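You operate a simulated robot arm through the tools that you are given. There is no shell and no other tool.

You are at the controls of a simulated two-armed robot. One attempt, no reset.

Task
Take the lid off the white sugar tub and lay it down on the top of the steel counter.

Only the result counts: the job must be done as asked and must still hold three seconds after the hand-in. Knocking over, shifting, dropping, spilling or breaking anything else fails it. A push-on lid holds only when it is set on centred and level and pressed home; a screw cap is set on level and turned clockwise until tight.

Robot
Two 7-joint arms with two-finger parallel grippers on one trunk, on a base that moves. Base frame: it is fixed to the floor where the robot stands at the start and does not move with it; the origin is under the middle of the robot, x ahead of it, y to its left, z up; the surface under the hand at the start is at about z = 84. Units: cm, rad, N and s.
The left shoulder is at the start at [3.7, 17.4, 134], the right one opposite. With the tool pointing down near the work surface each hand reaches from about 10 to 62 cm from the robot's upright axis, wherever it stands, measured 20 degrees to its own side. Payload 3.6 kg a hand.
Tool frame (each hand has its own): the origin (TCP) lies between the finger pads and is the grasp point; the fingertips stand 3 cm ahead of it; z points along the fingers, y is the line along which they close. The gripper opens to 11 cm. The fingers are 2 cm wide and 1 cm thick; the gripper's body (4.8 by 11.2 cm) begins 5.5 cm behind the TCP.
Orientation is that of the tool frame in the base frame, as a unit quaternion [x, y, z, w]. With the fingers straight down and closing along the base's y, the tool's x points along the base's -x, its y along +y and its z along -z.

Tools
- The arms move only by the tool servo_tool. It takes "left_targets", "right_targets" or both (then of equal length, played together; a hand with none holds still); each is a list of rows, each an object (a shift or turn left out is 0, a gripper value left out holds the last) with "gripper": the closure, from 0 (fully open) to 1 (shut); "dp": the shift along the tool's x, y, z in cm, a list of three; "dr": the turn, a rotation vector about the tool's x, y, z in rad, a list of three. In form: [{"gripper": gripper, "dp": [x, y, z], "dr": [wx, wy, wz]}, ...]. A call has 1 to 20 rows; each row shifts and turns the commanded pose from where the row before left it, along the tool's axes as they then stand. A row lasts 0.2 s, in which the tool goes at most 5 cm and 0.15 rad; a call with a longer step from one row to the next is refused whole, and so is a gripper value outside its range. A pose out of reach is approached as far as the arm can. The call stops where the force on the tool passes 40 N (or 10 N more than at its start, if that is more) or the arm is blocked; 0.2 s more then pass. Each finger travels about 15.3 cm/s and halts on what it meets, pressing with about 24 N; the grip force reading is that of the motor and also rises with nothing between the fingers. The clock runs only during rows and for 0.2 s after the last one: add rows that do not move to give the fingers time. The reply holds the time, the measured pose of the TCP, the force on the tool along the base axes, the opening and the grip force, in the units named above and with some noise, with the torque about the TCP (base axes, N m) and any sound that the robot's microphone picked up.
- Cameras (640 x 400 px; columns grow to the right, rows downward): "scene" is now at [10.33, -2.52, 150.17]; the picture's right is [-0.34, -0.94, 0.00], its down [-0.71, 0.25, -0.66] and it looks along [0.62, -0.22, -0.75] (base axes); focal length 264 px, centre (320, 200). "left" rides on the left gripper at [7.3, -1.7, -10.3] in its tool frame; the picture's right is [0.23, 0.97, 0.00], its down [-0.76, 0.18, -0.62] and it looks along [-0.61, 0.14, 0.78] (tool axes); focal length 222 px, centre (320, 200). "right" rides on the right gripper at [7.2, 1.7, -10.3] in its tool frame; the picture's right is [-0.23, 0.97, 0.00], its down [-0.76, -0.18, -0.62] and it looks along [-0.61, -0.14, 0.78] (tool axes); focal length 222 px, centre (320, 200).
- snapshot(camera): a new picture of that camera. It takes no simulated time.
- lift_body(by): moves the trunk up (or, below 0, down) by that many cm; the arms and the scene camera ride with it, the base frame stays. It gives what a move gives, with no picture.
- drive_base(legs): drives the robot by 1 to 6 legs, each [ahead, left, turn to the left] in cm, cm and rad, along the robot's own axes; the way and the turn of a leg run together, so that a leg with both is an arc; at most 150 cm and 3.142 rad a leg. The arms and the cameras ride along, it lands a little off, and it stops where it bumps. It gives what a move gives.
- pan_tilt(pan, tilt): turns the head with the scene camera to pan (to the left, within 1.501 rad either way) and tilt (down, from -0.506 to 1.204), counted from straight ahead of the robot (the tilt from the chest, where the trunk bows). It gives what a move gives.
- locate(camera, pixels): for up to 12 pixels [column, row] of the newest picture of that camera ("zoom" is the newest enlarged one), the place [x, y, z] in the base frame of the surface seen there, good to about 0.3 cm, but the place of the scene camera against the robot may be out by one fixed shift of up to 1.2 cm in any direction. It takes no simulated time.
- close_up(camera, box): a new picture of the part [left, top, right, bottom] of that camera's present view, enlarged. It takes no simulated time.
- hand_in(): hands the job in; it is judged then, once.

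Open the grippers and draw the arms clear of the work before you hand the job in, unless the task says otherwise.

The tools are called after "Emit:" as name(argument=value, ...) on one line, values as JSON. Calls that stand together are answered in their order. servo_tool: Moves the arms, as the interface text tells. Its arguments: {"type":"object","properties":{"left_targets":{"type":"array","items":{"type":"object","properties":{"gripper":{"type":"number"},"dp":{"type":"array","items":{"type":"number"}},"dr":{"type":"array","items":{"type":"number"}}}}},"right_targets":{"type":"array","items":{"type":"object","properties":{"gripper":{"type":"number"},"dp":{"type":"array","items":{"type":"number"}},"dr":{"type":"array","items":{"type":"number"}}}}}},"required":[]} The other tools are called the same way: lift_body (by) moves the trunk up or down; drive_base (legs) drives the base; pan_tilt (pan, tilt) turns the head that bears the scene camera; snapshot (camera) takes a picture; locate (camera, pixels) gives the place of the surface under pixels of a picture; close_up (camera, box) takes an enlarged picture of a part of a camera's view; hand_in () hands the job in.

At the start:

```text
time: 0.0
left_position: [40.46, 7.38, 117.24]
left_ee_rot: [0.0, 1.0, 0.0, 0.0]
left_ft_force: [-0.4, -0.3, -0.1]
left_moment: [0.0, -0.02, -0.01]
left_gripper_width: 11.0
left_gripper_force: 0.0
right_position: [43.92, -36.19, 114.11]
right_ee_rot: [0.0, 1.0, 0.0, 0.0]
right_ft_force: [-0.6, -0.6, -0.1]
right_moment: [-0.01, 0.0, -0.01]
right_gripper_width: 11.0
right_gripper_force: 0.1
trunk travel left (down, up): [-45.5, 30.8]
robot x, y, heading: [-0.25, 0.28, 0.001]
head pan, tilt (commanded): [-0.342, 0.846]
```

scene: 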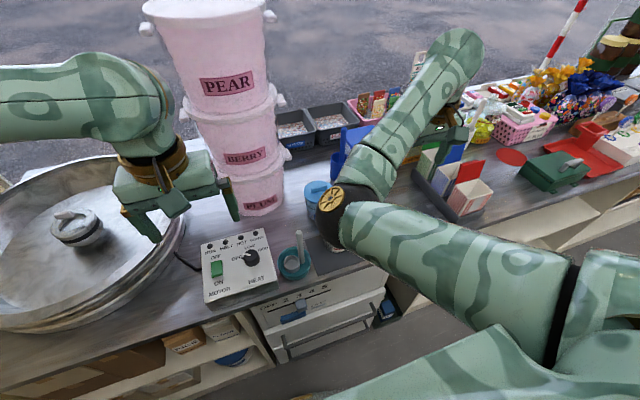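
right: 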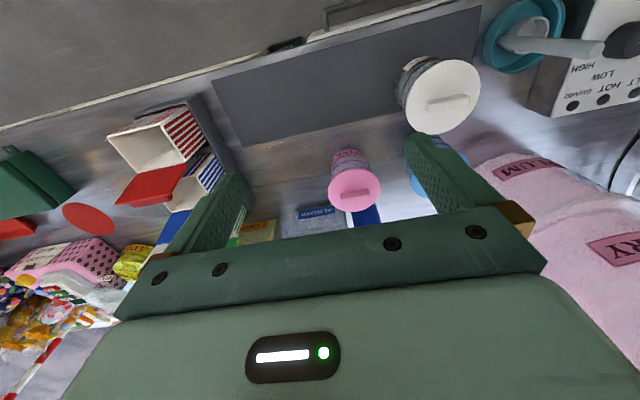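
left: 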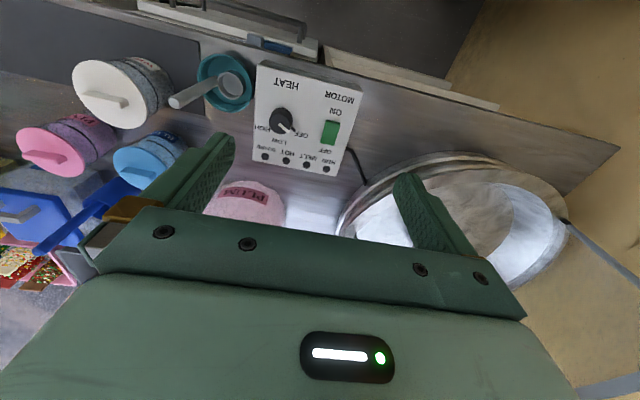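

The right camera shows a white-lidded tub at about (442, 95) and the left camera shows it at (110, 92), next to a pink and a blue tub. I'll take enlarged views to identify the tub and its lid.

Emit:
close_up(camera="right", box=[300, 20, 540, 220])

Emit:
close_up(camera="left", box=[0, 30, 260, 230])

Emit:
locate(camera="right", pixels=[[442, 95], [448, 100], [420, 90], [465, 85], [440, 125], [448, 65], [355, 190], [400, 110], [330, 100], [402, 85], [475, 20]])

Emit:
locate(camera="left", pixels=[[105, 97], [80, 90], [125, 100], [100, 70], [115, 120], [165, 85], [45, 147], [135, 165], [200, 95], [225, 80], [60, 40]])

```text
2.00 times, centred on (420, 120) of right
```

zoom: 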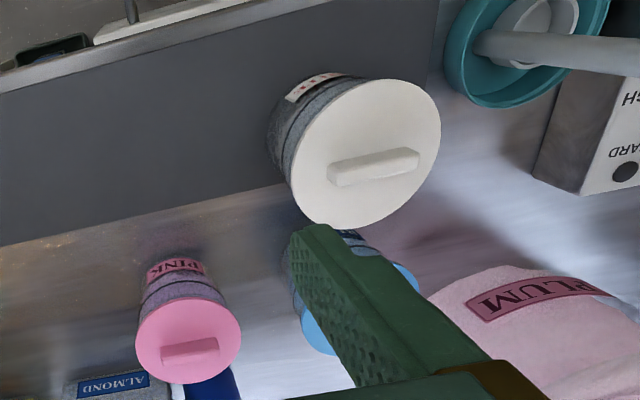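

```text
2.00 times, centred on (130, 130) of left
```

zoom: 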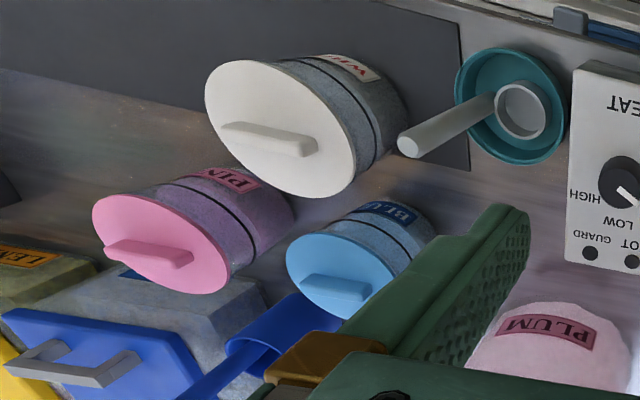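

```text
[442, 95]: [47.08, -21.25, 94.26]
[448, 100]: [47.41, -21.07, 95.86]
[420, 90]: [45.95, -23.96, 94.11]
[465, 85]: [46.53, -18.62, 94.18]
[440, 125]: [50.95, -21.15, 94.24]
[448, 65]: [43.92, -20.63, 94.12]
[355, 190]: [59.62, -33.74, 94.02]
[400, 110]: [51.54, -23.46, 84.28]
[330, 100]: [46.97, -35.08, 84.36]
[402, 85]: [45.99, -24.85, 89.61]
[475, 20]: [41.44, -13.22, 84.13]
```

```text
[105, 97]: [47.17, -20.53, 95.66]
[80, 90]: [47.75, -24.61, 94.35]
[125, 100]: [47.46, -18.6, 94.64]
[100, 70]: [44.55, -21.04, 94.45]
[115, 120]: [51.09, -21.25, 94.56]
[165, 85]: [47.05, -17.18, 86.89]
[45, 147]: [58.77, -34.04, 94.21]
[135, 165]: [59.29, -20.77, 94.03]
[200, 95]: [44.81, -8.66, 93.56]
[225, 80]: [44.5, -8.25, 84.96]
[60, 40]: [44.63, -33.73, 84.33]
```

The white lid has a raised bar handle, centred near (47.3, -21, 95.8) with the lid top at about z = 94.2. I'll measure the bar ends, the rim, and free steel for laying it down.

Emit:
close_up(camera="right", box=[390, 45, 500, 145])

Emit:
snapshot(camera="right")

Emit:
snapshot(camera="left")

Emit:
locate(camera="right", pixels=[[429, 106], [468, 98], [267, 160], [300, 140], [260, 145], [290, 180], [240, 130], [210, 85], [310, 190], [370, 150], [480, 10], [480, 120]])

Emit:
locate(camera="left", pixels=[[30, 100], [60, 110], [20, 80], [200, 45], [190, 130], [245, 200], [180, 100], [240, 80], [10, 130], [255, 120]])

```text
4.00 times, centred on (445, 95) of right
```

zoom: 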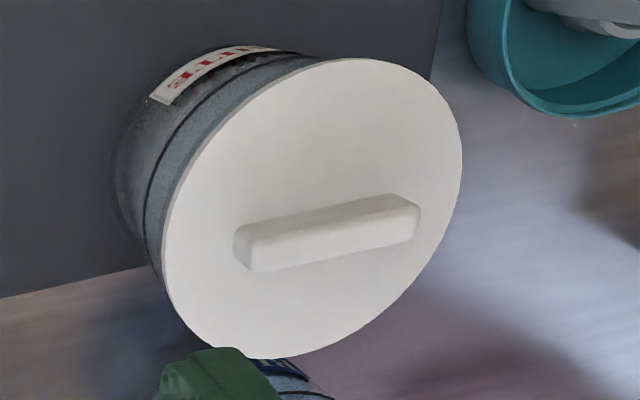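

```text
taken
```

right: 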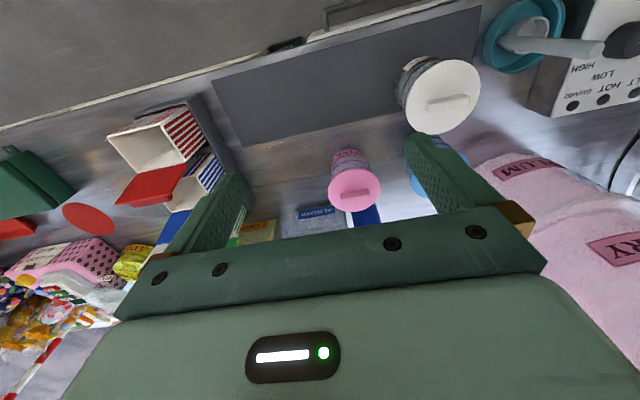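

```text
taken
```

left: 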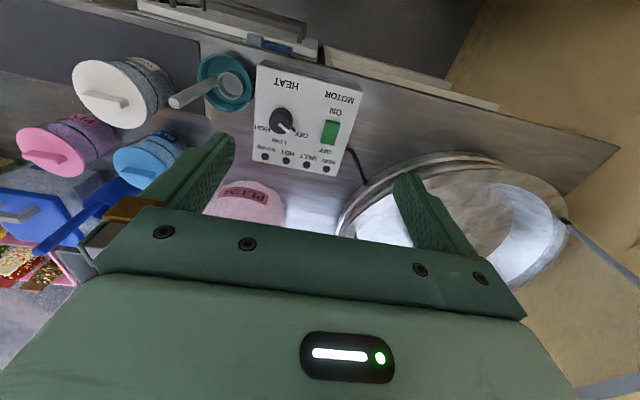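

```text
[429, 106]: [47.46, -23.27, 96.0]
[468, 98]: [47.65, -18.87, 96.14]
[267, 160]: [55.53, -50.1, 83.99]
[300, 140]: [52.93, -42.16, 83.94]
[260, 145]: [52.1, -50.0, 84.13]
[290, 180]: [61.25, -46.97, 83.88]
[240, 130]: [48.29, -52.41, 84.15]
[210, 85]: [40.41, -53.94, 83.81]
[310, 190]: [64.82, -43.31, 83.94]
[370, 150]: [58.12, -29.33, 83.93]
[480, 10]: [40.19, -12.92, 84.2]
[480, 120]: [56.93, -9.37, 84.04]
```

```text
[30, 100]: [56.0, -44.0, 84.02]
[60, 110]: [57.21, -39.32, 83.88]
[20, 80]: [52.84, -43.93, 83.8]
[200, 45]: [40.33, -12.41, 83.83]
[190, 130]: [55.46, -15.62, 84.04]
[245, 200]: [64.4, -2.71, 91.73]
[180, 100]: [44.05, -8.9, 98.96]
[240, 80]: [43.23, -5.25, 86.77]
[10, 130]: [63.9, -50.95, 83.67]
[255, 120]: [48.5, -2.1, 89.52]
```

The bar runs almost along base y, from (47.5, -23.3) to (47.7, -18.9), top at z ≈ 96. I'll map the steel patches at left image (205, 125) and right image (480, 130), and get finer bar and rim geometry from the zoom.

Emit:
locate(camera="zoom", pixels=[[238, 245], [412, 215], [330, 230], [320, 210], [340, 252], [170, 230], [458, 150], [350, 62], [260, 352], [130, 150], [500, 200], [600, 250]])

Emit:
locate(camera="left", pixels=[[173, 112], [188, 150], [205, 125], [222, 112], [243, 158], [200, 140], [232, 132], [210, 190], [253, 115], [195, 110], [200, 150], [225, 60]])

Emit:
locate(camera="right", pixels=[[470, 130], [485, 75], [500, 110], [530, 115], [520, 140], [480, 155], [510, 75], [545, 120], [500, 165], [600, 150], [300, 125], [245, 180]])

```text
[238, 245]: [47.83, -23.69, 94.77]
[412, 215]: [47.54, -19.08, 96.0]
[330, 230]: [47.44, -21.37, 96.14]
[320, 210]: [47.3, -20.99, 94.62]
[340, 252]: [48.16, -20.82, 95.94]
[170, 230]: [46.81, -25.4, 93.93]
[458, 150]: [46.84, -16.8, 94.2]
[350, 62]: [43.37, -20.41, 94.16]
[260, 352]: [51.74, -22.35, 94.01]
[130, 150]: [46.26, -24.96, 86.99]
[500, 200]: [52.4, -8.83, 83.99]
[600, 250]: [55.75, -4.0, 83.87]
```

```text
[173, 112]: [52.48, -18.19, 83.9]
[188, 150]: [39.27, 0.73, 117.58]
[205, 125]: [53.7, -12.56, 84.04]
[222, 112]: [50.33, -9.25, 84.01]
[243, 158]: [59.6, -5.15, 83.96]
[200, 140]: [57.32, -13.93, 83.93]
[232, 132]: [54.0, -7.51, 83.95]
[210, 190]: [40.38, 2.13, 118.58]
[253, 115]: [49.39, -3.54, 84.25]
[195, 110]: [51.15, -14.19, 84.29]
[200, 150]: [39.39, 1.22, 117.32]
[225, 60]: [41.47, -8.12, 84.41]
```

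```text
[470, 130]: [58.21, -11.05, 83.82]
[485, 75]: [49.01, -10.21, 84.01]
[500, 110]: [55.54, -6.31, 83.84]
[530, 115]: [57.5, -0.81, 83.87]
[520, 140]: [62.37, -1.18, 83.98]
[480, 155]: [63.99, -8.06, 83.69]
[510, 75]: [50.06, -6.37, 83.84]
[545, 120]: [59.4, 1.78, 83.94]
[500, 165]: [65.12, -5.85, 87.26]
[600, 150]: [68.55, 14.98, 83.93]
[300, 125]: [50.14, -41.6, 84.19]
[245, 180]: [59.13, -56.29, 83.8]
```

The lid is about 8.6 cm across, centred at (47.4, -21.1). Clear steel lies around (55.5, -9.5) at z ≈ 84; I'll check how close the bucket tower and the control box stand to it in the scene view.

Emit:
snapshot(camera="scene")

Emit:
locate(camera="scene", pixels=[[228, 85], [260, 65], [275, 100], [290, 150], [245, 157], [262, 205], [280, 180], [265, 18], [270, 245], [295, 225], [315, 190], [215, 240]])

Emit:
close_up(camera="scene", box=[190, 130, 350, 300])

```text
taken
```

scene: 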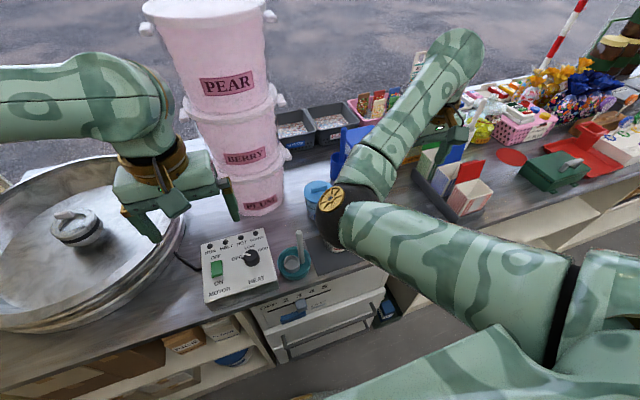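

```text
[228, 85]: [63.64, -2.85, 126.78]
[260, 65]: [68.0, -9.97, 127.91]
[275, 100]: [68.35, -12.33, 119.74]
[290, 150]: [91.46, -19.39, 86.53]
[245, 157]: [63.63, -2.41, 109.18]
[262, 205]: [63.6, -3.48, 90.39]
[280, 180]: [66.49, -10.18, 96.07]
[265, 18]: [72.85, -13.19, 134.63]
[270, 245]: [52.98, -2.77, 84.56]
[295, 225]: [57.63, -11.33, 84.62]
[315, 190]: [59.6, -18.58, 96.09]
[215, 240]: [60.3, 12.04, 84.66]
```

```text
2.35 times, centred on (270, 215) of scene
```

zoom: 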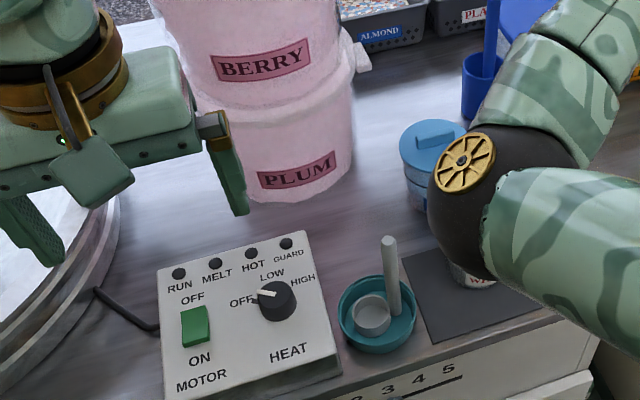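

The bucket tower front is at x ≈ 63.5, so (55.5, -10) is clear. The right elbow, the dark joint at scene (350, 210), hangs in front of the tub, so I'll check its height before moving the hand.

Emit:
locate(camera="scene", pixels=[[335, 200], [360, 215], [350, 235], [340, 230], [400, 240], [500, 280], [380, 150], [450, 60], [440, 130], [465, 140], [420, 155], [300, 240]])

```text
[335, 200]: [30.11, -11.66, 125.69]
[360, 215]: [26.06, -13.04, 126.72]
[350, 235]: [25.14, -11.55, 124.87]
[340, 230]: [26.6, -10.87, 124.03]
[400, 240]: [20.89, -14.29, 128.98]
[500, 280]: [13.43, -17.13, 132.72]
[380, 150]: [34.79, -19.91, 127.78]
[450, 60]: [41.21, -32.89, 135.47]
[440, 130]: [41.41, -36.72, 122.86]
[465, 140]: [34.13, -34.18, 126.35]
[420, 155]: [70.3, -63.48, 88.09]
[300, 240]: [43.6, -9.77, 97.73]
```

The elbow is around (28, -13, 124), well above everything on the counter. I'll move the right hand over the tub at its present height and watch the elbow, then turn it 90° so that the fingers close across the bar.

Emit:
servo_tool(right_targets=[{"dp": [-0.7, 3.0, 0], "gripper": 0.3}, {"dp": [-0.7, 3.0, 0]}, {"dp": [-0.7, 3.0, 0]}, {"dp": [-0.7, 3.0, 0]}, {"dp": [-0.7, 3.0, 0]}, {"dp": [0, 0, 0]}])

Emit:
snapshot(camera="scene")

Emit:
snapshot(camera="right")

```text
time: 1.4
left_position: [40.46, 7.59, 117.39]
left_ee_rot: [-0.001, 1.0, -0.001, -0.001]
left_ft_force: [0.3, -0.1, 0.1]
left_moment: [0.0, 0.0, -0.02]
left_gripper_width: 10.98
left_gripper_force: 0.1
right_position: [44.54, -35.62, 114.04]
right_ee_rot: [-0.001, 1.0, -0.001, 0.0]
right_ft_force: [-0.2, 0.1, 0.8]
right_moment: [0.01, -0.03, 0.01]
right_gripper_width: 7.71
right_gripper_force: 0.1
right hand out of reach, approached as far as the arm can: row 1, 2, 3, 4, 5
trunk travel left (down, up): [-45.5, 30.8]
robot x, y, heading: [-0.02, -0.17, 0.002]
head pan, tilt (commanded): [-0.342, 0.846]
```

```text
taken
```

scene: 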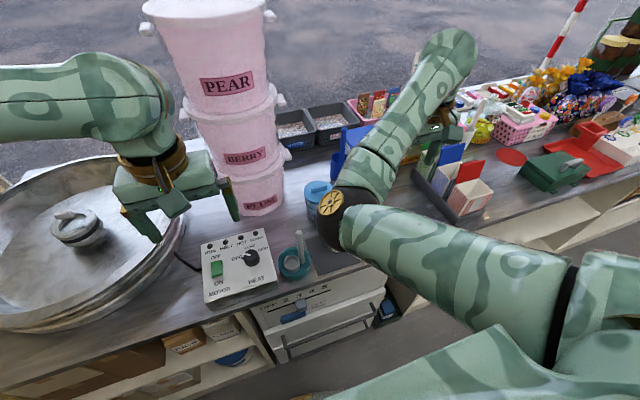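

```text
taken
```

right: 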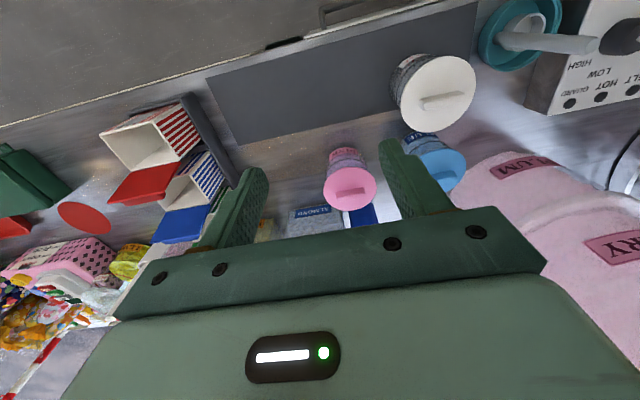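

The right hand hardly moved (44.5, -35.6) and reports out of reach, probably a joint limit in this elbow-in posture. I'll make a small upward test to learn where the commanded pose stands and how the arm responds.

Emit:
servo_tool(right_targets=[{"dp": [0, 0, 1.0]}, {"dp": [0, 0, 1.0]}, {"dp": [0, 0, 0]}])

```text
time: 2.2
left_position: [40.6, 7.57, 117.29]
left_ee_rot: [-0.001, 1.0, 0.0, -0.001]
left_ft_force: [-0.4, 0.1, -0.4]
left_moment: [-0.04, 0.02, -0.03]
left_gripper_width: 11.03
left_gripper_force: 0.0
right_position: [44.38, -35.63, 111.98]
right_ee_rot: [0.0, 1.0, 0.0, 0.0]
right_ft_force: [0.8, -0.7, -0.1]
right_moment: [0.0, -0.03, 0.02]
right_gripper_width: 7.72
right_gripper_force: 0.1
trunk travel left (down, up): [-45.5, 30.8]
robot x, y, heading: [-0.12, -0.15, 0.001]
head pan, tilt (commanded): [-0.342, 0.846]
```

So the command restarts from the measured pose after a refusal, and the vertical move worked (z = 112). The limit may lie in the wrist, so I'll test a turn in place, about 0.6 rad counter-clockwise seen from above.

Emit:
servo_tool(right_targets=[{"dr": [0, 0, -0.15]}, {"dr": [0, 0, -0.15]}, {"dr": [0, 0, -0.15]}, {"dr": [0, 0, -0.15]}, {"dp": [0, 0, 0]}])

```text
time: 3.4
left_position: [40.51, 7.45, 117.34]
left_ee_rot: [-0.001, 1.0, 0.0, -0.002]
left_ft_force: [0.6, 0.1, 0.7]
left_moment: [-0.01, -0.01, -0.01]
left_gripper_width: 11.0
left_gripper_force: 0.2
right_position: [44.37, -35.75, 112.22]
right_ee_rot: [-0.296, 0.955, 0.0, 0.0]
right_ft_force: [-1.3, 0.4, 0.4]
right_moment: [-0.03, 0.0, -0.02]
right_gripper_width: 7.71
right_gripper_force: 0.1
trunk travel left (down, up): [-45.5, 30.8]
robot x, y, heading: [-0.16, -0.19, -0.002]
head pan, tilt (commanded): [-0.342, 0.846]
```

The turn worked without a refusal. I'll finish it to a full 90° and then try moving toward base +y.

Emit:
servo_tool(right_targets=[{"dr": [0, 0, -0.14]}, {"dr": [0, 0, -0.14]}, {"dr": [0, 0, -0.14]}, {"dr": [0, 0, -0.14]}, {"dr": [0, 0, -0.14]}, {"dr": [0, 0, -0.14]}, {"dr": [0, 0, -0.13]}, {"dp": [0, 0, 0]}])

Emit:
snapshot(camera="right")

Emit:
snapshot(camera="scene")

```text
time: 5.2
left_position: [40.52, 7.47, 117.34]
left_ee_rot: [0.0, 1.0, 0.0, 0.0]
left_ft_force: [0.2, -0.2, -0.6]
left_moment: [-0.01, -0.03, -0.01]
left_gripper_width: 11.0
left_gripper_force: 0.1
right_position: [44.38, -35.51, 112.17]
right_ee_rot: [0.708, -0.707, -0.001, 0.0]
right_ft_force: [0.5, 0.2, 0.6]
right_moment: [-0.02, -0.03, 0.01]
right_gripper_width: 7.71
right_gripper_force: 0.0
trunk travel left (down, up): [-45.5, 30.8]
robot x, y, heading: [-0.63, 0.01, -0.001]
head pan, tilt (commanded): [-0.342, 0.846]
```

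```text
taken
```

right: 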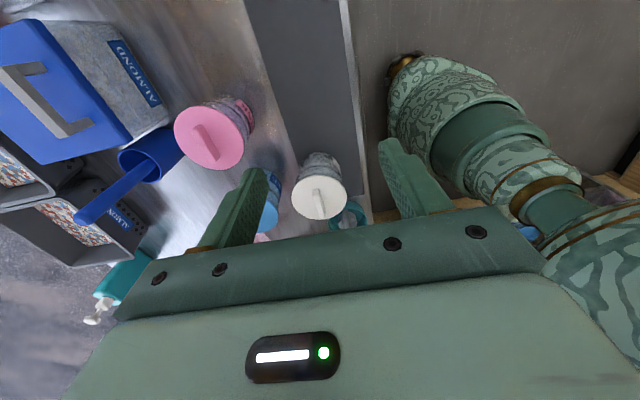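

```text
taken
```

scene: 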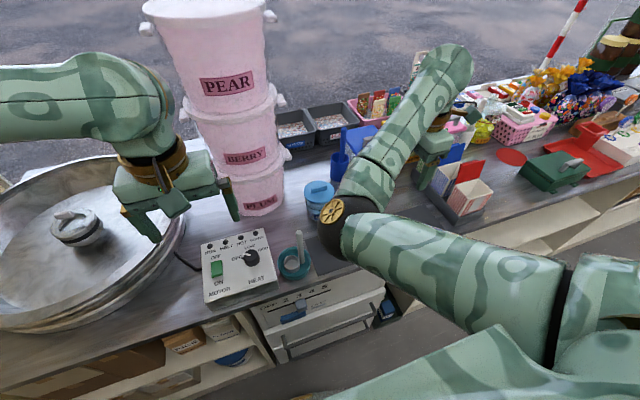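

The fingers now close along base x, and the lid's bar shows at (318, 200) lined up vertically in the hand view. I'll try to move 6 cm toward base +y and 3 cm toward +x.

Emit:
servo_tool(right_targets=[{"dp": [-2, -1, 0]}, {"dp": [-2, -1, 0]}, {"dp": [-2, -1, 0]}, {"dp": [0, 0, 0]}])

```text
time: 6.2
left_position: [40.47, 7.44, 117.46]
left_ee_rot: [-0.001, 1.0, 0.0, -0.001]
left_ft_force: [-0.7, -0.1, -1.1]
left_moment: [-0.02, -0.01, 0.03]
left_gripper_width: 10.99
left_gripper_force: 0.0
right_position: [44.94, -34.53, 112.09]
right_ee_rot: [-0.707, 0.707, -0.001, 0.001]
right_ft_force: [0.3, -0.4, 0.4]
right_moment: [-0.01, -0.05, -0.02]
right_gripper_width: 7.69
right_gripper_force: 0.0
right hand out of reach, approached as far as the arm can: row 1, 2, 3
trunk travel left (down, up): [-45.5, 30.8]
robot x, y, heading: [-0.23, 0.04, 0.003]
head pan, tilt (commanded): [-0.342, 0.846]
```

Still limited toward +y at this height (now at 44.9, -34.5). I'll test whether lower down, over the empty mat, the sideways range opens up.

Emit:
servo_tool(right_targets=[{"dp": [0, 0, 2.5]}, {"dp": [0, 0, 2.5]}, {"dp": [0, 0, 2.5]}, {"dp": [-1.5, 0, 0]}, {"dp": [-1.5, 0, 0]}, {"dp": [0, 0, 0]}])

Emit:
snapshot(camera="scene")

```text
time: 7.6
left_position: [40.49, 7.42, 117.47]
left_ee_rot: [-0.001, 1.0, 0.0, -0.001]
left_ft_force: [0.0, -0.3, -0.5]
left_moment: [0.02, -0.02, -0.01]
left_gripper_width: 11.0
left_gripper_force: 0.0
right_position: [44.99, -31.72, 104.53]
right_ee_rot: [-0.706, 0.709, -0.002, -0.001]
right_ft_force: [0.3, 0.4, -0.5]
right_moment: [-0.03, -0.02, -0.02]
right_gripper_width: 7.7
right_gripper_force: 0.1
trunk travel left (down, up): [-45.5, 30.8]
robot x, y, heading: [0.04, 0.04, 0.002]
head pan, tilt (commanded): [-0.342, 0.846]
```

```text
taken
```

scene: 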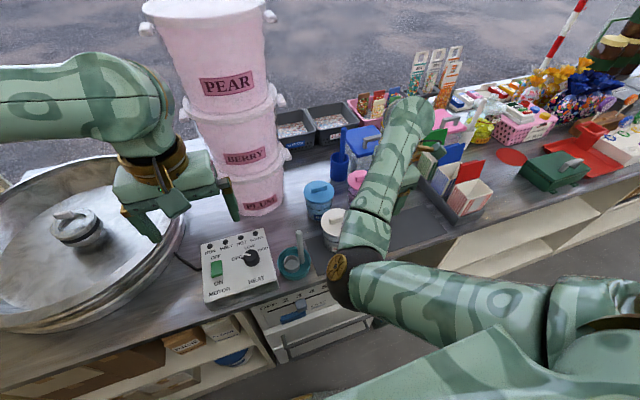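

Lower relative to the shoulder, the hand gained 3 cm in y (now -31.7). So I'll raise the trunk 14 cm and bring the hand back down, which should open up the range toward the tub.

Emit:
lift_body(by=14)

```text
time: 9.3
left_position: [40.5, 7.6, 131.33]
left_ee_rot: [-0.001, 1.0, 0.0, -0.001]
left_ft_force: [0.1, -0.4, -0.7]
left_moment: [-0.01, 0.0, -0.01]
left_gripper_width: 11.01
left_gripper_force: 0.1
right_position: [44.88, -31.55, 118.56]
right_ee_rot: [-0.707, 0.707, 0.0, 0.001]
right_ft_force: [0.0, 0.1, -0.3]
right_moment: [0.01, 0.01, 0.0]
right_gripper_width: 7.7
right_gripper_force: 0.0
trunk travel left (down, up): [-59.5, 16.8]
robot x, y, heading: [-0.02, -0.07, 0.001]
head pan, tilt (commanded): [-0.342, 0.846]
```

Trunk is up and the hand is at (44.9, -31.6, 118.6). I'll lower 13.5 cm and then slide toward (47.4, -21.3) at z ≈ 105, with the fingertips about 6 cm above the bar.

Emit:
servo_tool(right_targets=[{"dp": [0, 0, 3.4]}, {"dp": [0, 0, 3.4]}, {"dp": [0, 0, 3.4]}, {"dp": [0, 0, 3.3]}, {"dp": [-2.0, -0.5, 0]}, {"dp": [-2.0, -0.5, 0]}, {"dp": [-2.0, -0.5, 0]}, {"dp": [-2.0, -0.5, 0]}, {"dp": [-2.3, -0.5, 0]}, {"dp": [0, 0, 0]}])

Emit:
snapshot(camera="scene")

Emit:
snapshot(camera="right")

```text
time: 11.7
left_position: [40.51, 7.46, 131.4]
left_ee_rot: [0.0, 1.0, 0.001, -0.001]
left_ft_force: [0.3, 0.1, -0.3]
left_moment: [0.02, 0.0, -0.01]
left_gripper_width: 11.0
left_gripper_force: 0.1
right_position: [51.67, -24.72, 110.12]
right_ee_rot: [-0.692, 0.719, -0.051, 0.023]
right_ft_force: [0.0, -0.7, -0.2]
right_moment: [-0.01, -0.02, -0.02]
right_gripper_width: 7.68
right_gripper_force: 0.0
trunk travel left (down, up): [-59.5, 16.8]
robot x, y, heading: [-0.21, 0.15, -0.0]
head pan, tilt (commanded): [-0.342, 0.846]
stopped in row 10 (right hand): the arm was blocked; the commanded pose is now the measured one
```

```text
taken
```

scene: 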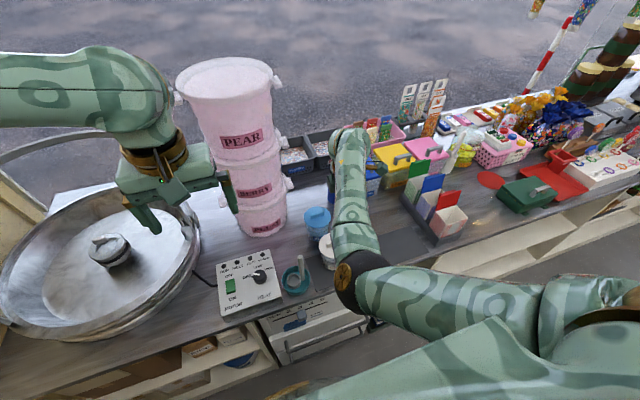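

```text
taken
```

right: 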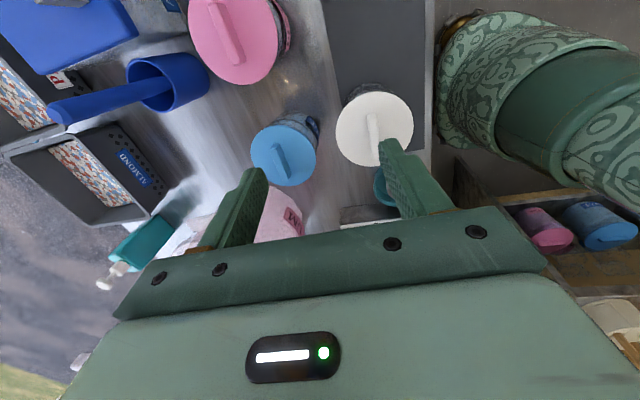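

The arm reports blocked with the hand at (51.7, -24.7, 110) and slightly tilted, and no force on the tool, so a link is likely touching something. I'll look closely at the elbow around scene (355, 280).

Emit:
close_up(camera="scene", box=[260, 180, 460, 330])

Emit:
close_up(camera="right", box=[400, 0, 640, 220])

Emit:
locate(camera="scene", pixels=[[345, 265], [350, 290], [360, 310], [380, 300], [350, 220], [450, 300], [325, 245], [320, 225], [298, 270], [350, 150], [330, 330]])

Emit:
snapshot(camera="left")

```text
2.67 times, centred on (360, 255) of scene
```

zoom: 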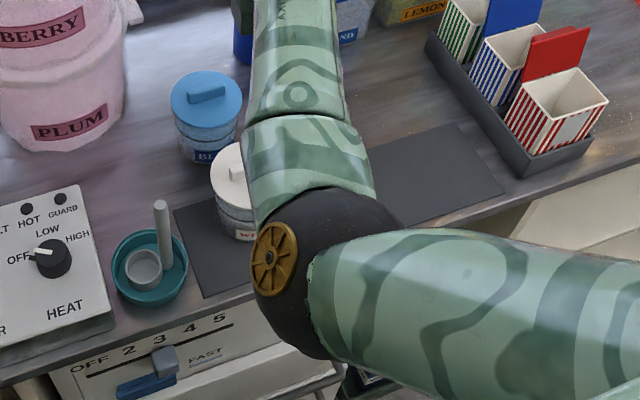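

```text
1.82 times, centred on (520, 110) of right
```

zoom: 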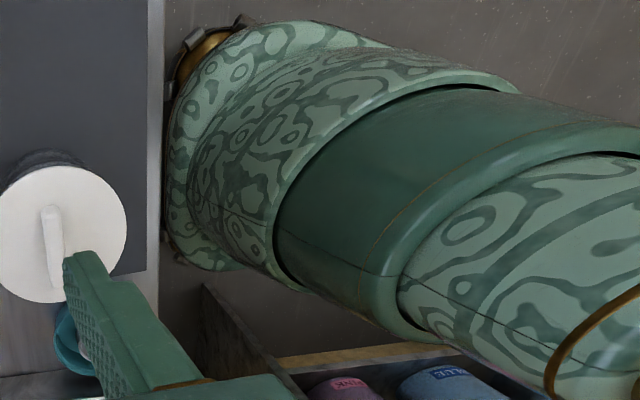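

```text
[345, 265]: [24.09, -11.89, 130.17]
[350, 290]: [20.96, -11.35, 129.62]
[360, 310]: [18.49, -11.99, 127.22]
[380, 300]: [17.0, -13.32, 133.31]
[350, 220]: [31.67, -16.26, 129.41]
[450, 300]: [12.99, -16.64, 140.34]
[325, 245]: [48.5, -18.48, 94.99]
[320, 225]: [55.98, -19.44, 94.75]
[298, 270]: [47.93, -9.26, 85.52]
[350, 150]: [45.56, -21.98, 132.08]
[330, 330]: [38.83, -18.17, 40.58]
```

```text
taken
```

left: 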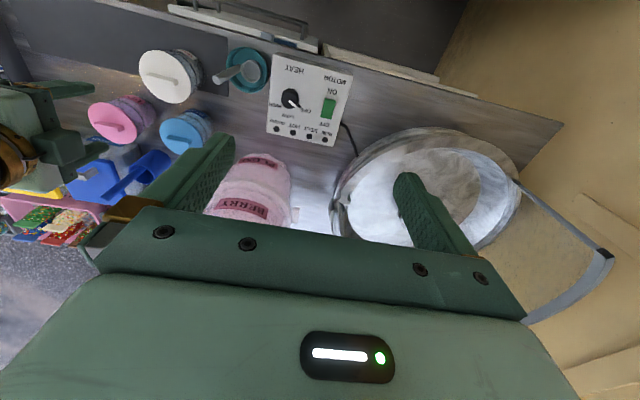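

Nothing on the counter has been touched. The elbow is at about (22, -12, 129), close to the chest, so this inward posture of the right arm is the limit. I'll draw the right hand back up and out; the left arm, which has its elbow out, looks better suited after a turn of the robot.

Emit:
servo_tool(right_targets=[{"dp": [1.0, 0.6, -1.5]}, {"dp": [1.5, 1.0, -1.5]}, {"dp": [2.0, 1.2, -1.5]}, {"dp": [2.0, 1.2, -1.0]}, {"dp": [2.0, 1.2, -1.0]}, {"dp": [0, 0, 0]}])

Emit:
snapshot(camera="scene")

```text
time: 13.1
left_position: [40.49, 7.61, 131.42]
left_ee_rot: [0.0, 1.0, 0.001, -0.001]
left_ft_force: [-0.3, 1.2, 0.0]
left_moment: [-0.04, -0.03, 0.0]
left_gripper_width: 11.01
left_gripper_force: 0.2
right_position: [45.31, -33.98, 116.34]
right_ee_rot: [-0.687, 0.725, -0.059, 0.014]
right_ft_force: [0.0, 0.5, -0.5]
right_moment: [0.01, -0.01, 0.0]
right_gripper_width: 7.69
right_gripper_force: 0.1
trunk travel left (down, up): [-59.5, 16.8]
robot x, y, heading: [-0.19, 0.02, 0.001]
head pan, tilt (commanded): [-0.342, 0.846]
```

```text
taken
```

scene: 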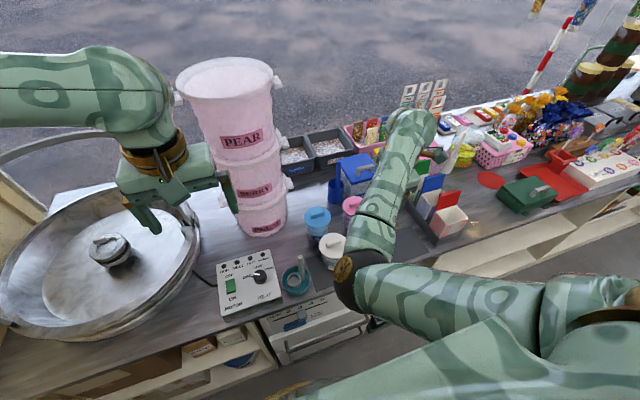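

The right hand is clear at (45.3, -34, 116). Before turning the robot I'll look down to see the gap between the base and the counter.

Emit:
pan_tilt(pan=-0.3, tilt=1.2)

Emit:
snapshot(camera="scene")

Emit:
locate(camera="scene", pixels=[[100, 250], [150, 240], [200, 235], [250, 225], [300, 215], [200, 300], [250, 300], [200, 350], [150, 330], [100, 350], [300, 280]])

```text
time: 13.9
left_position: [40.44, 7.48, 131.4]
left_ee_rot: [0.0, 1.0, 0.0, -0.001]
left_ft_force: [-0.9, 0.1, 0.2]
left_moment: [-0.03, -0.03, 0.02]
left_gripper_width: 10.99
left_gripper_force: 0.0
right_position: [45.32, -33.89, 116.37]
right_ee_rot: [-0.687, 0.725, -0.058, 0.017]
right_ft_force: [0.1, -0.4, 0.7]
right_moment: [-0.04, -0.02, -0.04]
right_gripper_width: 7.7
right_gripper_force: 0.0
trunk travel left (down, up): [-59.5, 16.8]
robot x, y, heading: [0.09, 0.14, 0.001]
head pan, tilt (commanded): [-0.3, 1.201]
```

```text
taken
```

scene: 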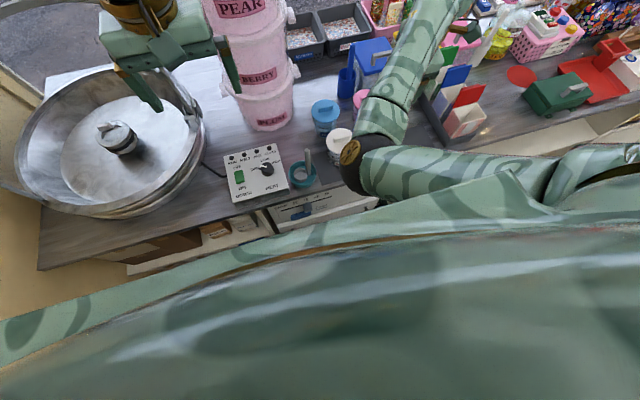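

```text
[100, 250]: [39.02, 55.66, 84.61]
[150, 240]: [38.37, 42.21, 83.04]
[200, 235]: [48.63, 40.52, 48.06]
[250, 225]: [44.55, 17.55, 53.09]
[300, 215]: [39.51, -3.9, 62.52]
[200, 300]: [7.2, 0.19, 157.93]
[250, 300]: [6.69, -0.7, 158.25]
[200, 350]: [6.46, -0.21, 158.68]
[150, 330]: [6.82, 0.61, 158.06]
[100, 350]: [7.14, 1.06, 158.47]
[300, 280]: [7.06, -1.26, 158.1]
```

The chest hides the floor, but the counter front is at x ≈ 38 and the tan wall is on the left, so turning right is the safe way. I'll turn 0.6 rad to the right in two legs, with all hands high.

Emit:
drive_base(legs=[[0, 0, -0.3], [0, 0, -0.3]])

Emit:
pan_tilt(pan=0.2, tilt=0.85)

Emit:
snapshot(camera="scene")

Emit:
snapshot(camera="left")

```text
time: 16.2
left_position: [37.72, -16.64, 131.35]
left_ee_rot: [0.295, 0.956, -0.001, 0.0]
left_ft_force: [0.3, -0.6, 0.6]
left_moment: [0.03, 0.03, -0.01]
left_gripper_width: 10.99
left_gripper_force: 0.1
right_position: [18.63, -53.49, 116.66]
right_ee_rot: [-0.443, 0.894, -0.063, 0.001]
right_ft_force: [-0.2, -1.4, -0.5]
right_moment: [0.01, 0.03, 0.05]
right_gripper_width: 7.71
right_gripper_force: 0.1
trunk travel left (down, up): [-59.5, 16.8]
robot x, y, heading: [0.21, 0.11, -0.607]
head pan, tilt (commanded): [-0.3, 1.201]
```

```text
time: 17.2
left_position: [37.5, -16.76, 131.44]
left_ee_rot: [0.296, 0.955, 0.001, 0.0]
left_ft_force: [-0.1, 1.0, -0.3]
left_moment: [0.01, 0.01, 0.01]
left_gripper_width: 11.0
left_gripper_force: 0.0
right_position: [18.46, -53.84, 116.82]
right_ee_rot: [-0.442, 0.895, -0.064, -0.001]
right_ft_force: [-0.1, -0.6, 0.5]
right_moment: [0.03, 0.0, 0.06]
right_gripper_width: 7.68
right_gripper_force: 0.0
trunk travel left (down, up): [-59.5, 16.8]
robot x, y, heading: [-0.24, 0.01, -0.603]
head pan, tilt (commanded): [0.201, 0.85]
```

```text
taken
```

scene: 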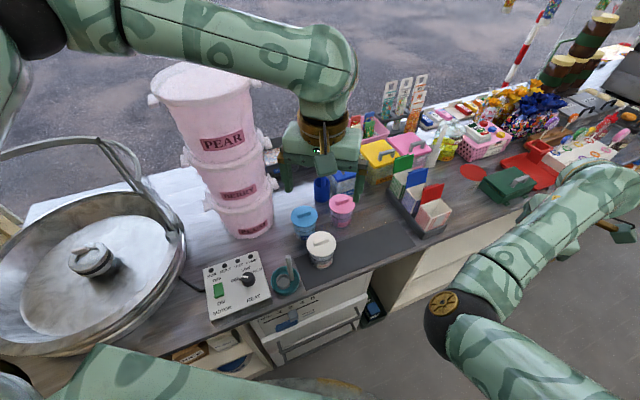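

```text
taken
```

left: 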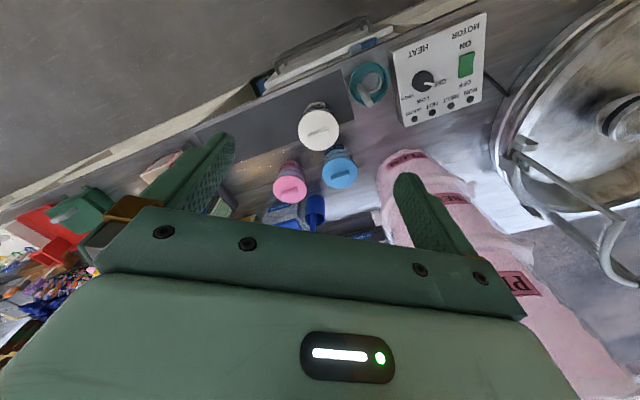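

Turned cleanly. The left hand is over the work at (37.5, -16.7, 131), but its forearm at scene (240, 50) passes in front of the PEAR bucket, so I'll measure the clearance there and re-measure the lid.

Emit:
locate(camera="scene", pixels=[[210, 70], [170, 70], [255, 100], [150, 98], [265, 145], [200, 50], [260, 50], [330, 80], [130, 30], [305, 170], [321, 240], [310, 190]])

Emit:
locate(camera="left", pixels=[[318, 130], [307, 132], [330, 126], [300, 135], [337, 122], [318, 110], [320, 150], [288, 185], [340, 172], [370, 130], [368, 80], [375, 100]])

Emit:
close_up(camera="left", box=[280, 90, 360, 160])

```text
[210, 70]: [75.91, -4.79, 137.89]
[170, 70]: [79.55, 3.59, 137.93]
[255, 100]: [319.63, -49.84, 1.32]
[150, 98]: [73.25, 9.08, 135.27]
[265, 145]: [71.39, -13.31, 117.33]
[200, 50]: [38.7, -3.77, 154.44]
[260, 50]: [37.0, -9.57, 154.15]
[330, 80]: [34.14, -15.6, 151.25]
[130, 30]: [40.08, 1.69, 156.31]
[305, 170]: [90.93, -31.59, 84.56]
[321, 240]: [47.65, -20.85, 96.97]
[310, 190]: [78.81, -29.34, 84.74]
```

```text
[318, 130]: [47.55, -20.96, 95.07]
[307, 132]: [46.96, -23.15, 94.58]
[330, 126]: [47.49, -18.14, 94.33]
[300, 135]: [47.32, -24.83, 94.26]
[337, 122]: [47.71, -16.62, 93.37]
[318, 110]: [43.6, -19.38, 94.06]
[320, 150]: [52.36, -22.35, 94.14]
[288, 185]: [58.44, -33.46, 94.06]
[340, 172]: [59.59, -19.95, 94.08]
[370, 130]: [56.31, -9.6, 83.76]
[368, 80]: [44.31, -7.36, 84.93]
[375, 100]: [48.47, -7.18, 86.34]
```

```text
5.71 times, centred on (320, 125) of left
```

zoom: 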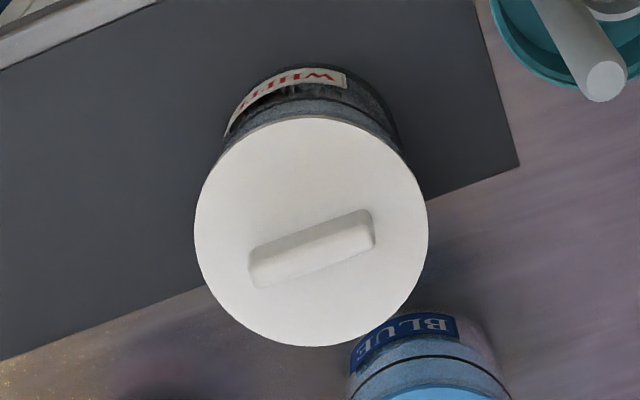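

The lid centre is confirmed at about (47.5, -21.0), and the forearm clears the tower by over 20 cm. I'll turn the left hand 0.97 rad so that its fingers close along base x, and move it above the lid at the present height.

Emit:
servo_tool(left_targets=[{"dr": [0, 0, 0.139], "gripper": 0.5}, {"dr": [0, 0, 0.139]}, {"dr": [0, 0, 0.139]}, {"dr": [0, 0, 0.139]}, {"dr": [0, 0, 0.139]}, {"dr": [0, 0, 0.139]}, {"dr": [0, 0, 0.136]}, {"dp": [-1.1, 2.5, 0]}, {"dp": [-1.1, 2.5, 0]}, {"dp": [-1.1, 2.5, 0]}, {"dp": [-1.0, 2.5, 0]}, {"dp": [0, 0, 0]}])

Emit:
snapshot(camera="scene")

Emit:
snapshot(camera="left")

```text
time: 19.8
left_position: [47.53, -21.0, 131.38]
left_ee_rot: [0.707, 0.707, -0.001, -0.001]
left_ft_force: [-0.6, -0.2, -0.6]
left_moment: [-0.01, 0.0, -0.02]
left_gripper_width: 5.5
left_gripper_force: 0.0
right_position: [18.29, -53.7, 116.84]
right_ee_rot: [-0.441, 0.895, -0.064, -0.001]
right_ft_force: [0.2, -0.2, 0.3]
right_moment: [0.01, -0.01, 0.01]
right_gripper_width: 7.7
right_gripper_force: 0.0
trunk travel left (down, up): [-59.5, 16.8]
robot x, y, heading: [-0.05, -0.05, -0.599]
head pan, tilt (commanded): [0.201, 0.85]
```

```text
taken
```

scene: 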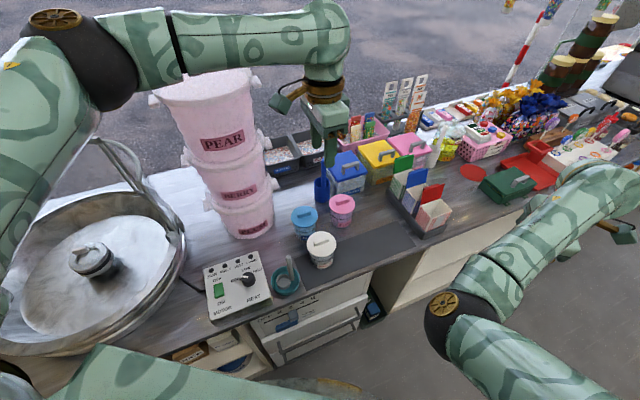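

```text
taken
```

left: 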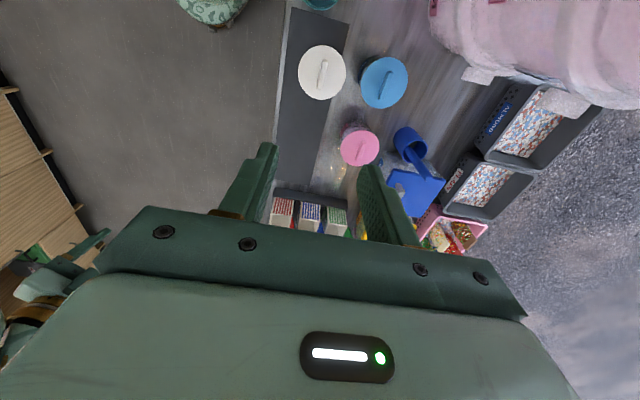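

The left hand reached (47.5, -21.0, 131.4) with the fingers closing along x. I'll check the forearm and elbow positions against the tower before descending.

Emit:
locate(camera="scene", pixels=[[60, 60], [110, 70], [160, 40], [240, 45], [200, 65], [325, 45], [325, 100], [290, 100], [200, 90], [60, 15], [40, 100]])

Emit:
locate(camera="left", pixels=[[323, 72], [323, 60], [322, 88], [300, 72], [345, 72], [322, 48], [322, 98], [383, 82], [360, 148]])

Emit:
close_up(camera="left", box=[280, 30, 420, 120])

```text
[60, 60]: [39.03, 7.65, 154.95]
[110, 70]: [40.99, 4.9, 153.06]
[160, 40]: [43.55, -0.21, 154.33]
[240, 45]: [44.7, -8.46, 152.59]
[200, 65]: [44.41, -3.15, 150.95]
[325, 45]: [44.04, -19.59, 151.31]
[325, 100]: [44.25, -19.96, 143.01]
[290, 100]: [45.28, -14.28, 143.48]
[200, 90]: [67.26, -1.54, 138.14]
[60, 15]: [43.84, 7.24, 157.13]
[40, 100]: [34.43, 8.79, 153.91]
```

```text
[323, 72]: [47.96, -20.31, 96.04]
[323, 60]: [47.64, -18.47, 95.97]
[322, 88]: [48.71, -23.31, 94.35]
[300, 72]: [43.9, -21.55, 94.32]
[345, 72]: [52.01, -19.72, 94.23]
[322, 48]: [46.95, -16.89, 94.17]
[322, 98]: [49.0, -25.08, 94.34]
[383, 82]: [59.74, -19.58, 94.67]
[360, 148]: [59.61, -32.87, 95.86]
```

```text
4.44 times, centred on (350, 75) of left
```

zoom: 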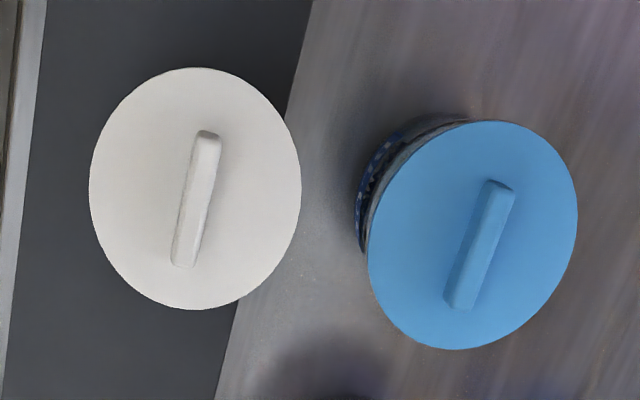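

The forearm lies at x ≈ 44, about 14 cm clear of the tower. I'll descend 24 cm straight down to z ≈ 107, leaving the fingertips 8 cm above the bar, and look again.

Emit:
servo_tool(left_targets=[{"dp": [0, 0, 3]}, {"dp": [0, 0, 3]}, {"dp": [0, 0, 3]}, {"dp": [0, 0, 3]}, {"dp": [0, 0, 3]}, {"dp": [0, 0, 3]}, {"dp": [0, 0, 3]}, {"dp": [0, 0, 3]}, {"dp": [0, 0, 0]}])

Emit:
snapshot(camera="left")

Emit:
snapshot(camera="scene")

```text
time: 21.8
left_position: [47.73, -20.7, 107.29]
left_ee_rot: [0.707, 0.708, -0.001, -0.001]
left_ft_force: [-0.9, -0.1, 1.0]
left_moment: [-0.02, -0.02, -0.01]
left_gripper_width: 5.5
left_gripper_force: 0.1
right_position: [18.26, -53.71, 116.74]
right_ee_rot: [-0.441, 0.895, -0.064, 0.0]
right_ft_force: [0.9, 0.0, -0.3]
right_moment: [0.03, -0.04, 0.0]
right_gripper_width: 7.7
right_gripper_force: 0.0
trunk travel left (down, up): [-59.5, 16.8]
robot x, y, heading: [-0.13, -0.04, -0.6]
head pan, tilt (commanded): [0.201, 0.85]
```

```text
taken
```

left: 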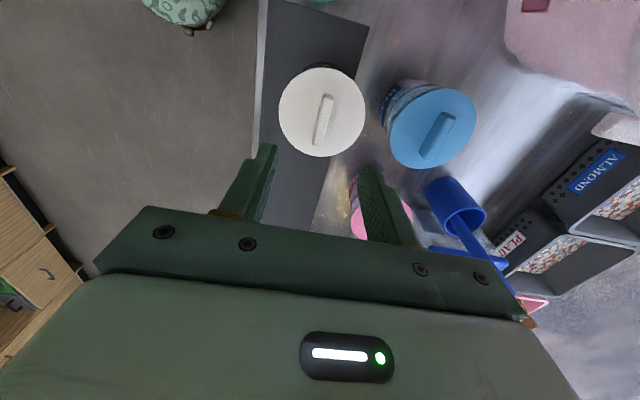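

```text
taken
```

scene: 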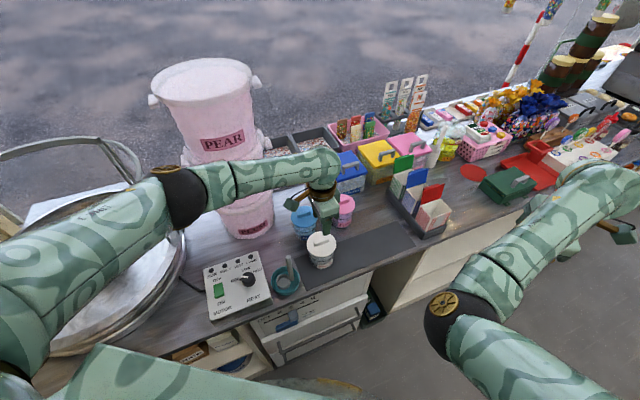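

The hand is at z = 107.3 with the lid's bar at left image (323, 118). I'll take an enlarged view to measure the bar's centre and direction precisely.

Emit:
close_up(camera="left", box=[270, 60, 380, 170])

Emit:
locate(camera="scene", pixels=[[185, 195], [240, 180], [300, 170], [250, 195], [250, 165], [230, 150], [245, 215], [325, 195]])

```text
3.64 times, centred on (325, 115) of left
```

zoom: 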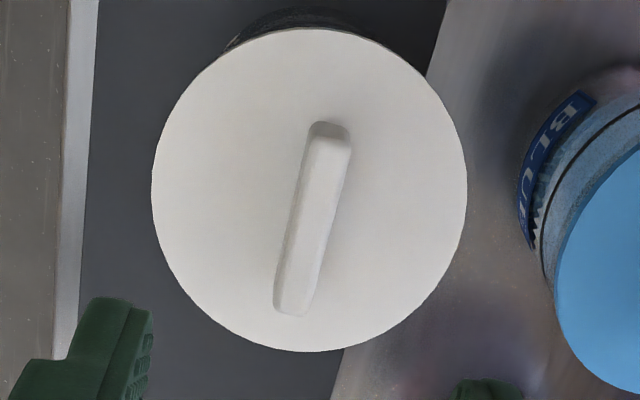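

```text
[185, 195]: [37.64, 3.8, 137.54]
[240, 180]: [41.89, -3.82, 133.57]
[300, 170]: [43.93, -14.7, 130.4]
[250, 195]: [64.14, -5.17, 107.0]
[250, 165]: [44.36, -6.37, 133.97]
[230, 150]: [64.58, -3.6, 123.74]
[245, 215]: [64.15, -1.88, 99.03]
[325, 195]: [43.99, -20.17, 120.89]
```

Emit:
locate(camera="zoom", pixels=[[333, 140], [290, 300], [312, 220], [320, 180], [300, 260], [155, 190], [465, 190], [310, 32], [310, 348], [275, 300], [350, 140], [325, 225]])

```text
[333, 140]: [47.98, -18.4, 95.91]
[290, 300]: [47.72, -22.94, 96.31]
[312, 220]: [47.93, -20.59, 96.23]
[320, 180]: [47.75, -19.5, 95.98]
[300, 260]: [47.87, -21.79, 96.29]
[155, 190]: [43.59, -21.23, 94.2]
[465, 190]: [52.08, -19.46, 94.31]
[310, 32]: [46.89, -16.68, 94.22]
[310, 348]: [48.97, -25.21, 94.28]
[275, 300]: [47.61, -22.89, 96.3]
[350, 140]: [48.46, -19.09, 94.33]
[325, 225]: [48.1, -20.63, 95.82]
```

The bar is centred at (47.85, -20.75), with its top at z = 96.2 and lid top at 94.25, and it is turned about 3° from base y. I'll correct by that small shift and turn, then descend 8.6 cm.

Emit:
servo_tool(left_targets=[{"dp": [-0.1, 0.1, 0], "dr": [0, 0, 0.05]}, {"dp": [0, 0, 2.0]}, {"dp": [0, 0, 2.0]}, {"dp": [0, 0, 2.0]}, {"dp": [0, 0, 1.5]}, {"dp": [0, 0, 1.1]}, {"dp": [0, 0, 0]}])

Emit:
snapshot(camera="left")

Emit:
close_up(camera="left", box=[240, 90, 420, 230])

```text
time: 23.4
left_position: [47.73, -21.07, 98.72]
left_ee_rot: [0.724, 0.69, -0.001, -0.001]
left_ft_force: [-0.1, 0.2, 0.2]
left_moment: [0.02, 0.02, 0.0]
left_gripper_width: 5.5
left_gripper_force: 0.0
right_position: [18.21, -53.79, 116.67]
right_ee_rot: [-0.441, 0.895, -0.064, -0.001]
right_ft_force: [-0.2, 0.1, -0.5]
right_moment: [0.01, -0.01, -0.01]
right_gripper_width: 7.7
right_gripper_force: 0.0
trunk travel left (down, up): [-59.5, 16.8]
robot x, y, heading: [0.16, -0.1, -0.597]
head pan, tilt (commanded): [0.201, 0.85]
```

```text
taken
```

left: 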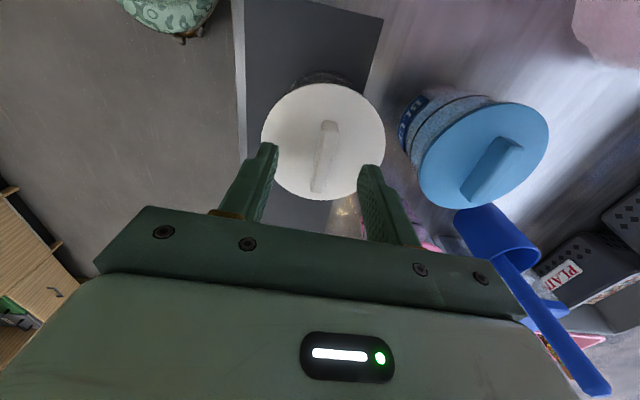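

```text
2.86 times, centred on (330, 160) of left
```

zoom: 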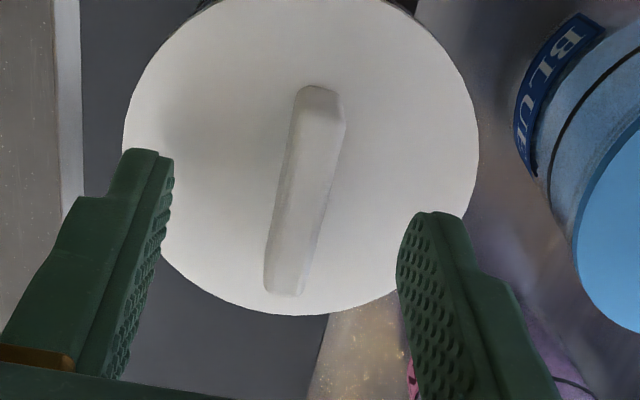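

The fingers straddle the bar, with the left tip at (272, 145) and the right tip at (365, 165). I'll re-measure the bar ends from this closer view to check alignment with the tool axis.

Emit:
locate(camera="zoom", pixels=[[320, 100], [285, 280], [304, 190], [312, 140], [295, 235], [325, 190], [285, 190], [128, 120], [475, 140], [300, 311], [145, 160], [435, 222]])

```text
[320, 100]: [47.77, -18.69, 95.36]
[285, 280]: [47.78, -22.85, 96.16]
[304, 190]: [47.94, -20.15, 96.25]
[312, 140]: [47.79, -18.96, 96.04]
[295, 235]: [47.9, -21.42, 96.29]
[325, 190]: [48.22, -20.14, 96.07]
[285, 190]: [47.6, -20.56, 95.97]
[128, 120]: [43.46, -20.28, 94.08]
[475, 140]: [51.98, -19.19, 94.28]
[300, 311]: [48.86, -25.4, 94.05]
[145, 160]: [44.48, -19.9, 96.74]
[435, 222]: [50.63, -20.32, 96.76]
```

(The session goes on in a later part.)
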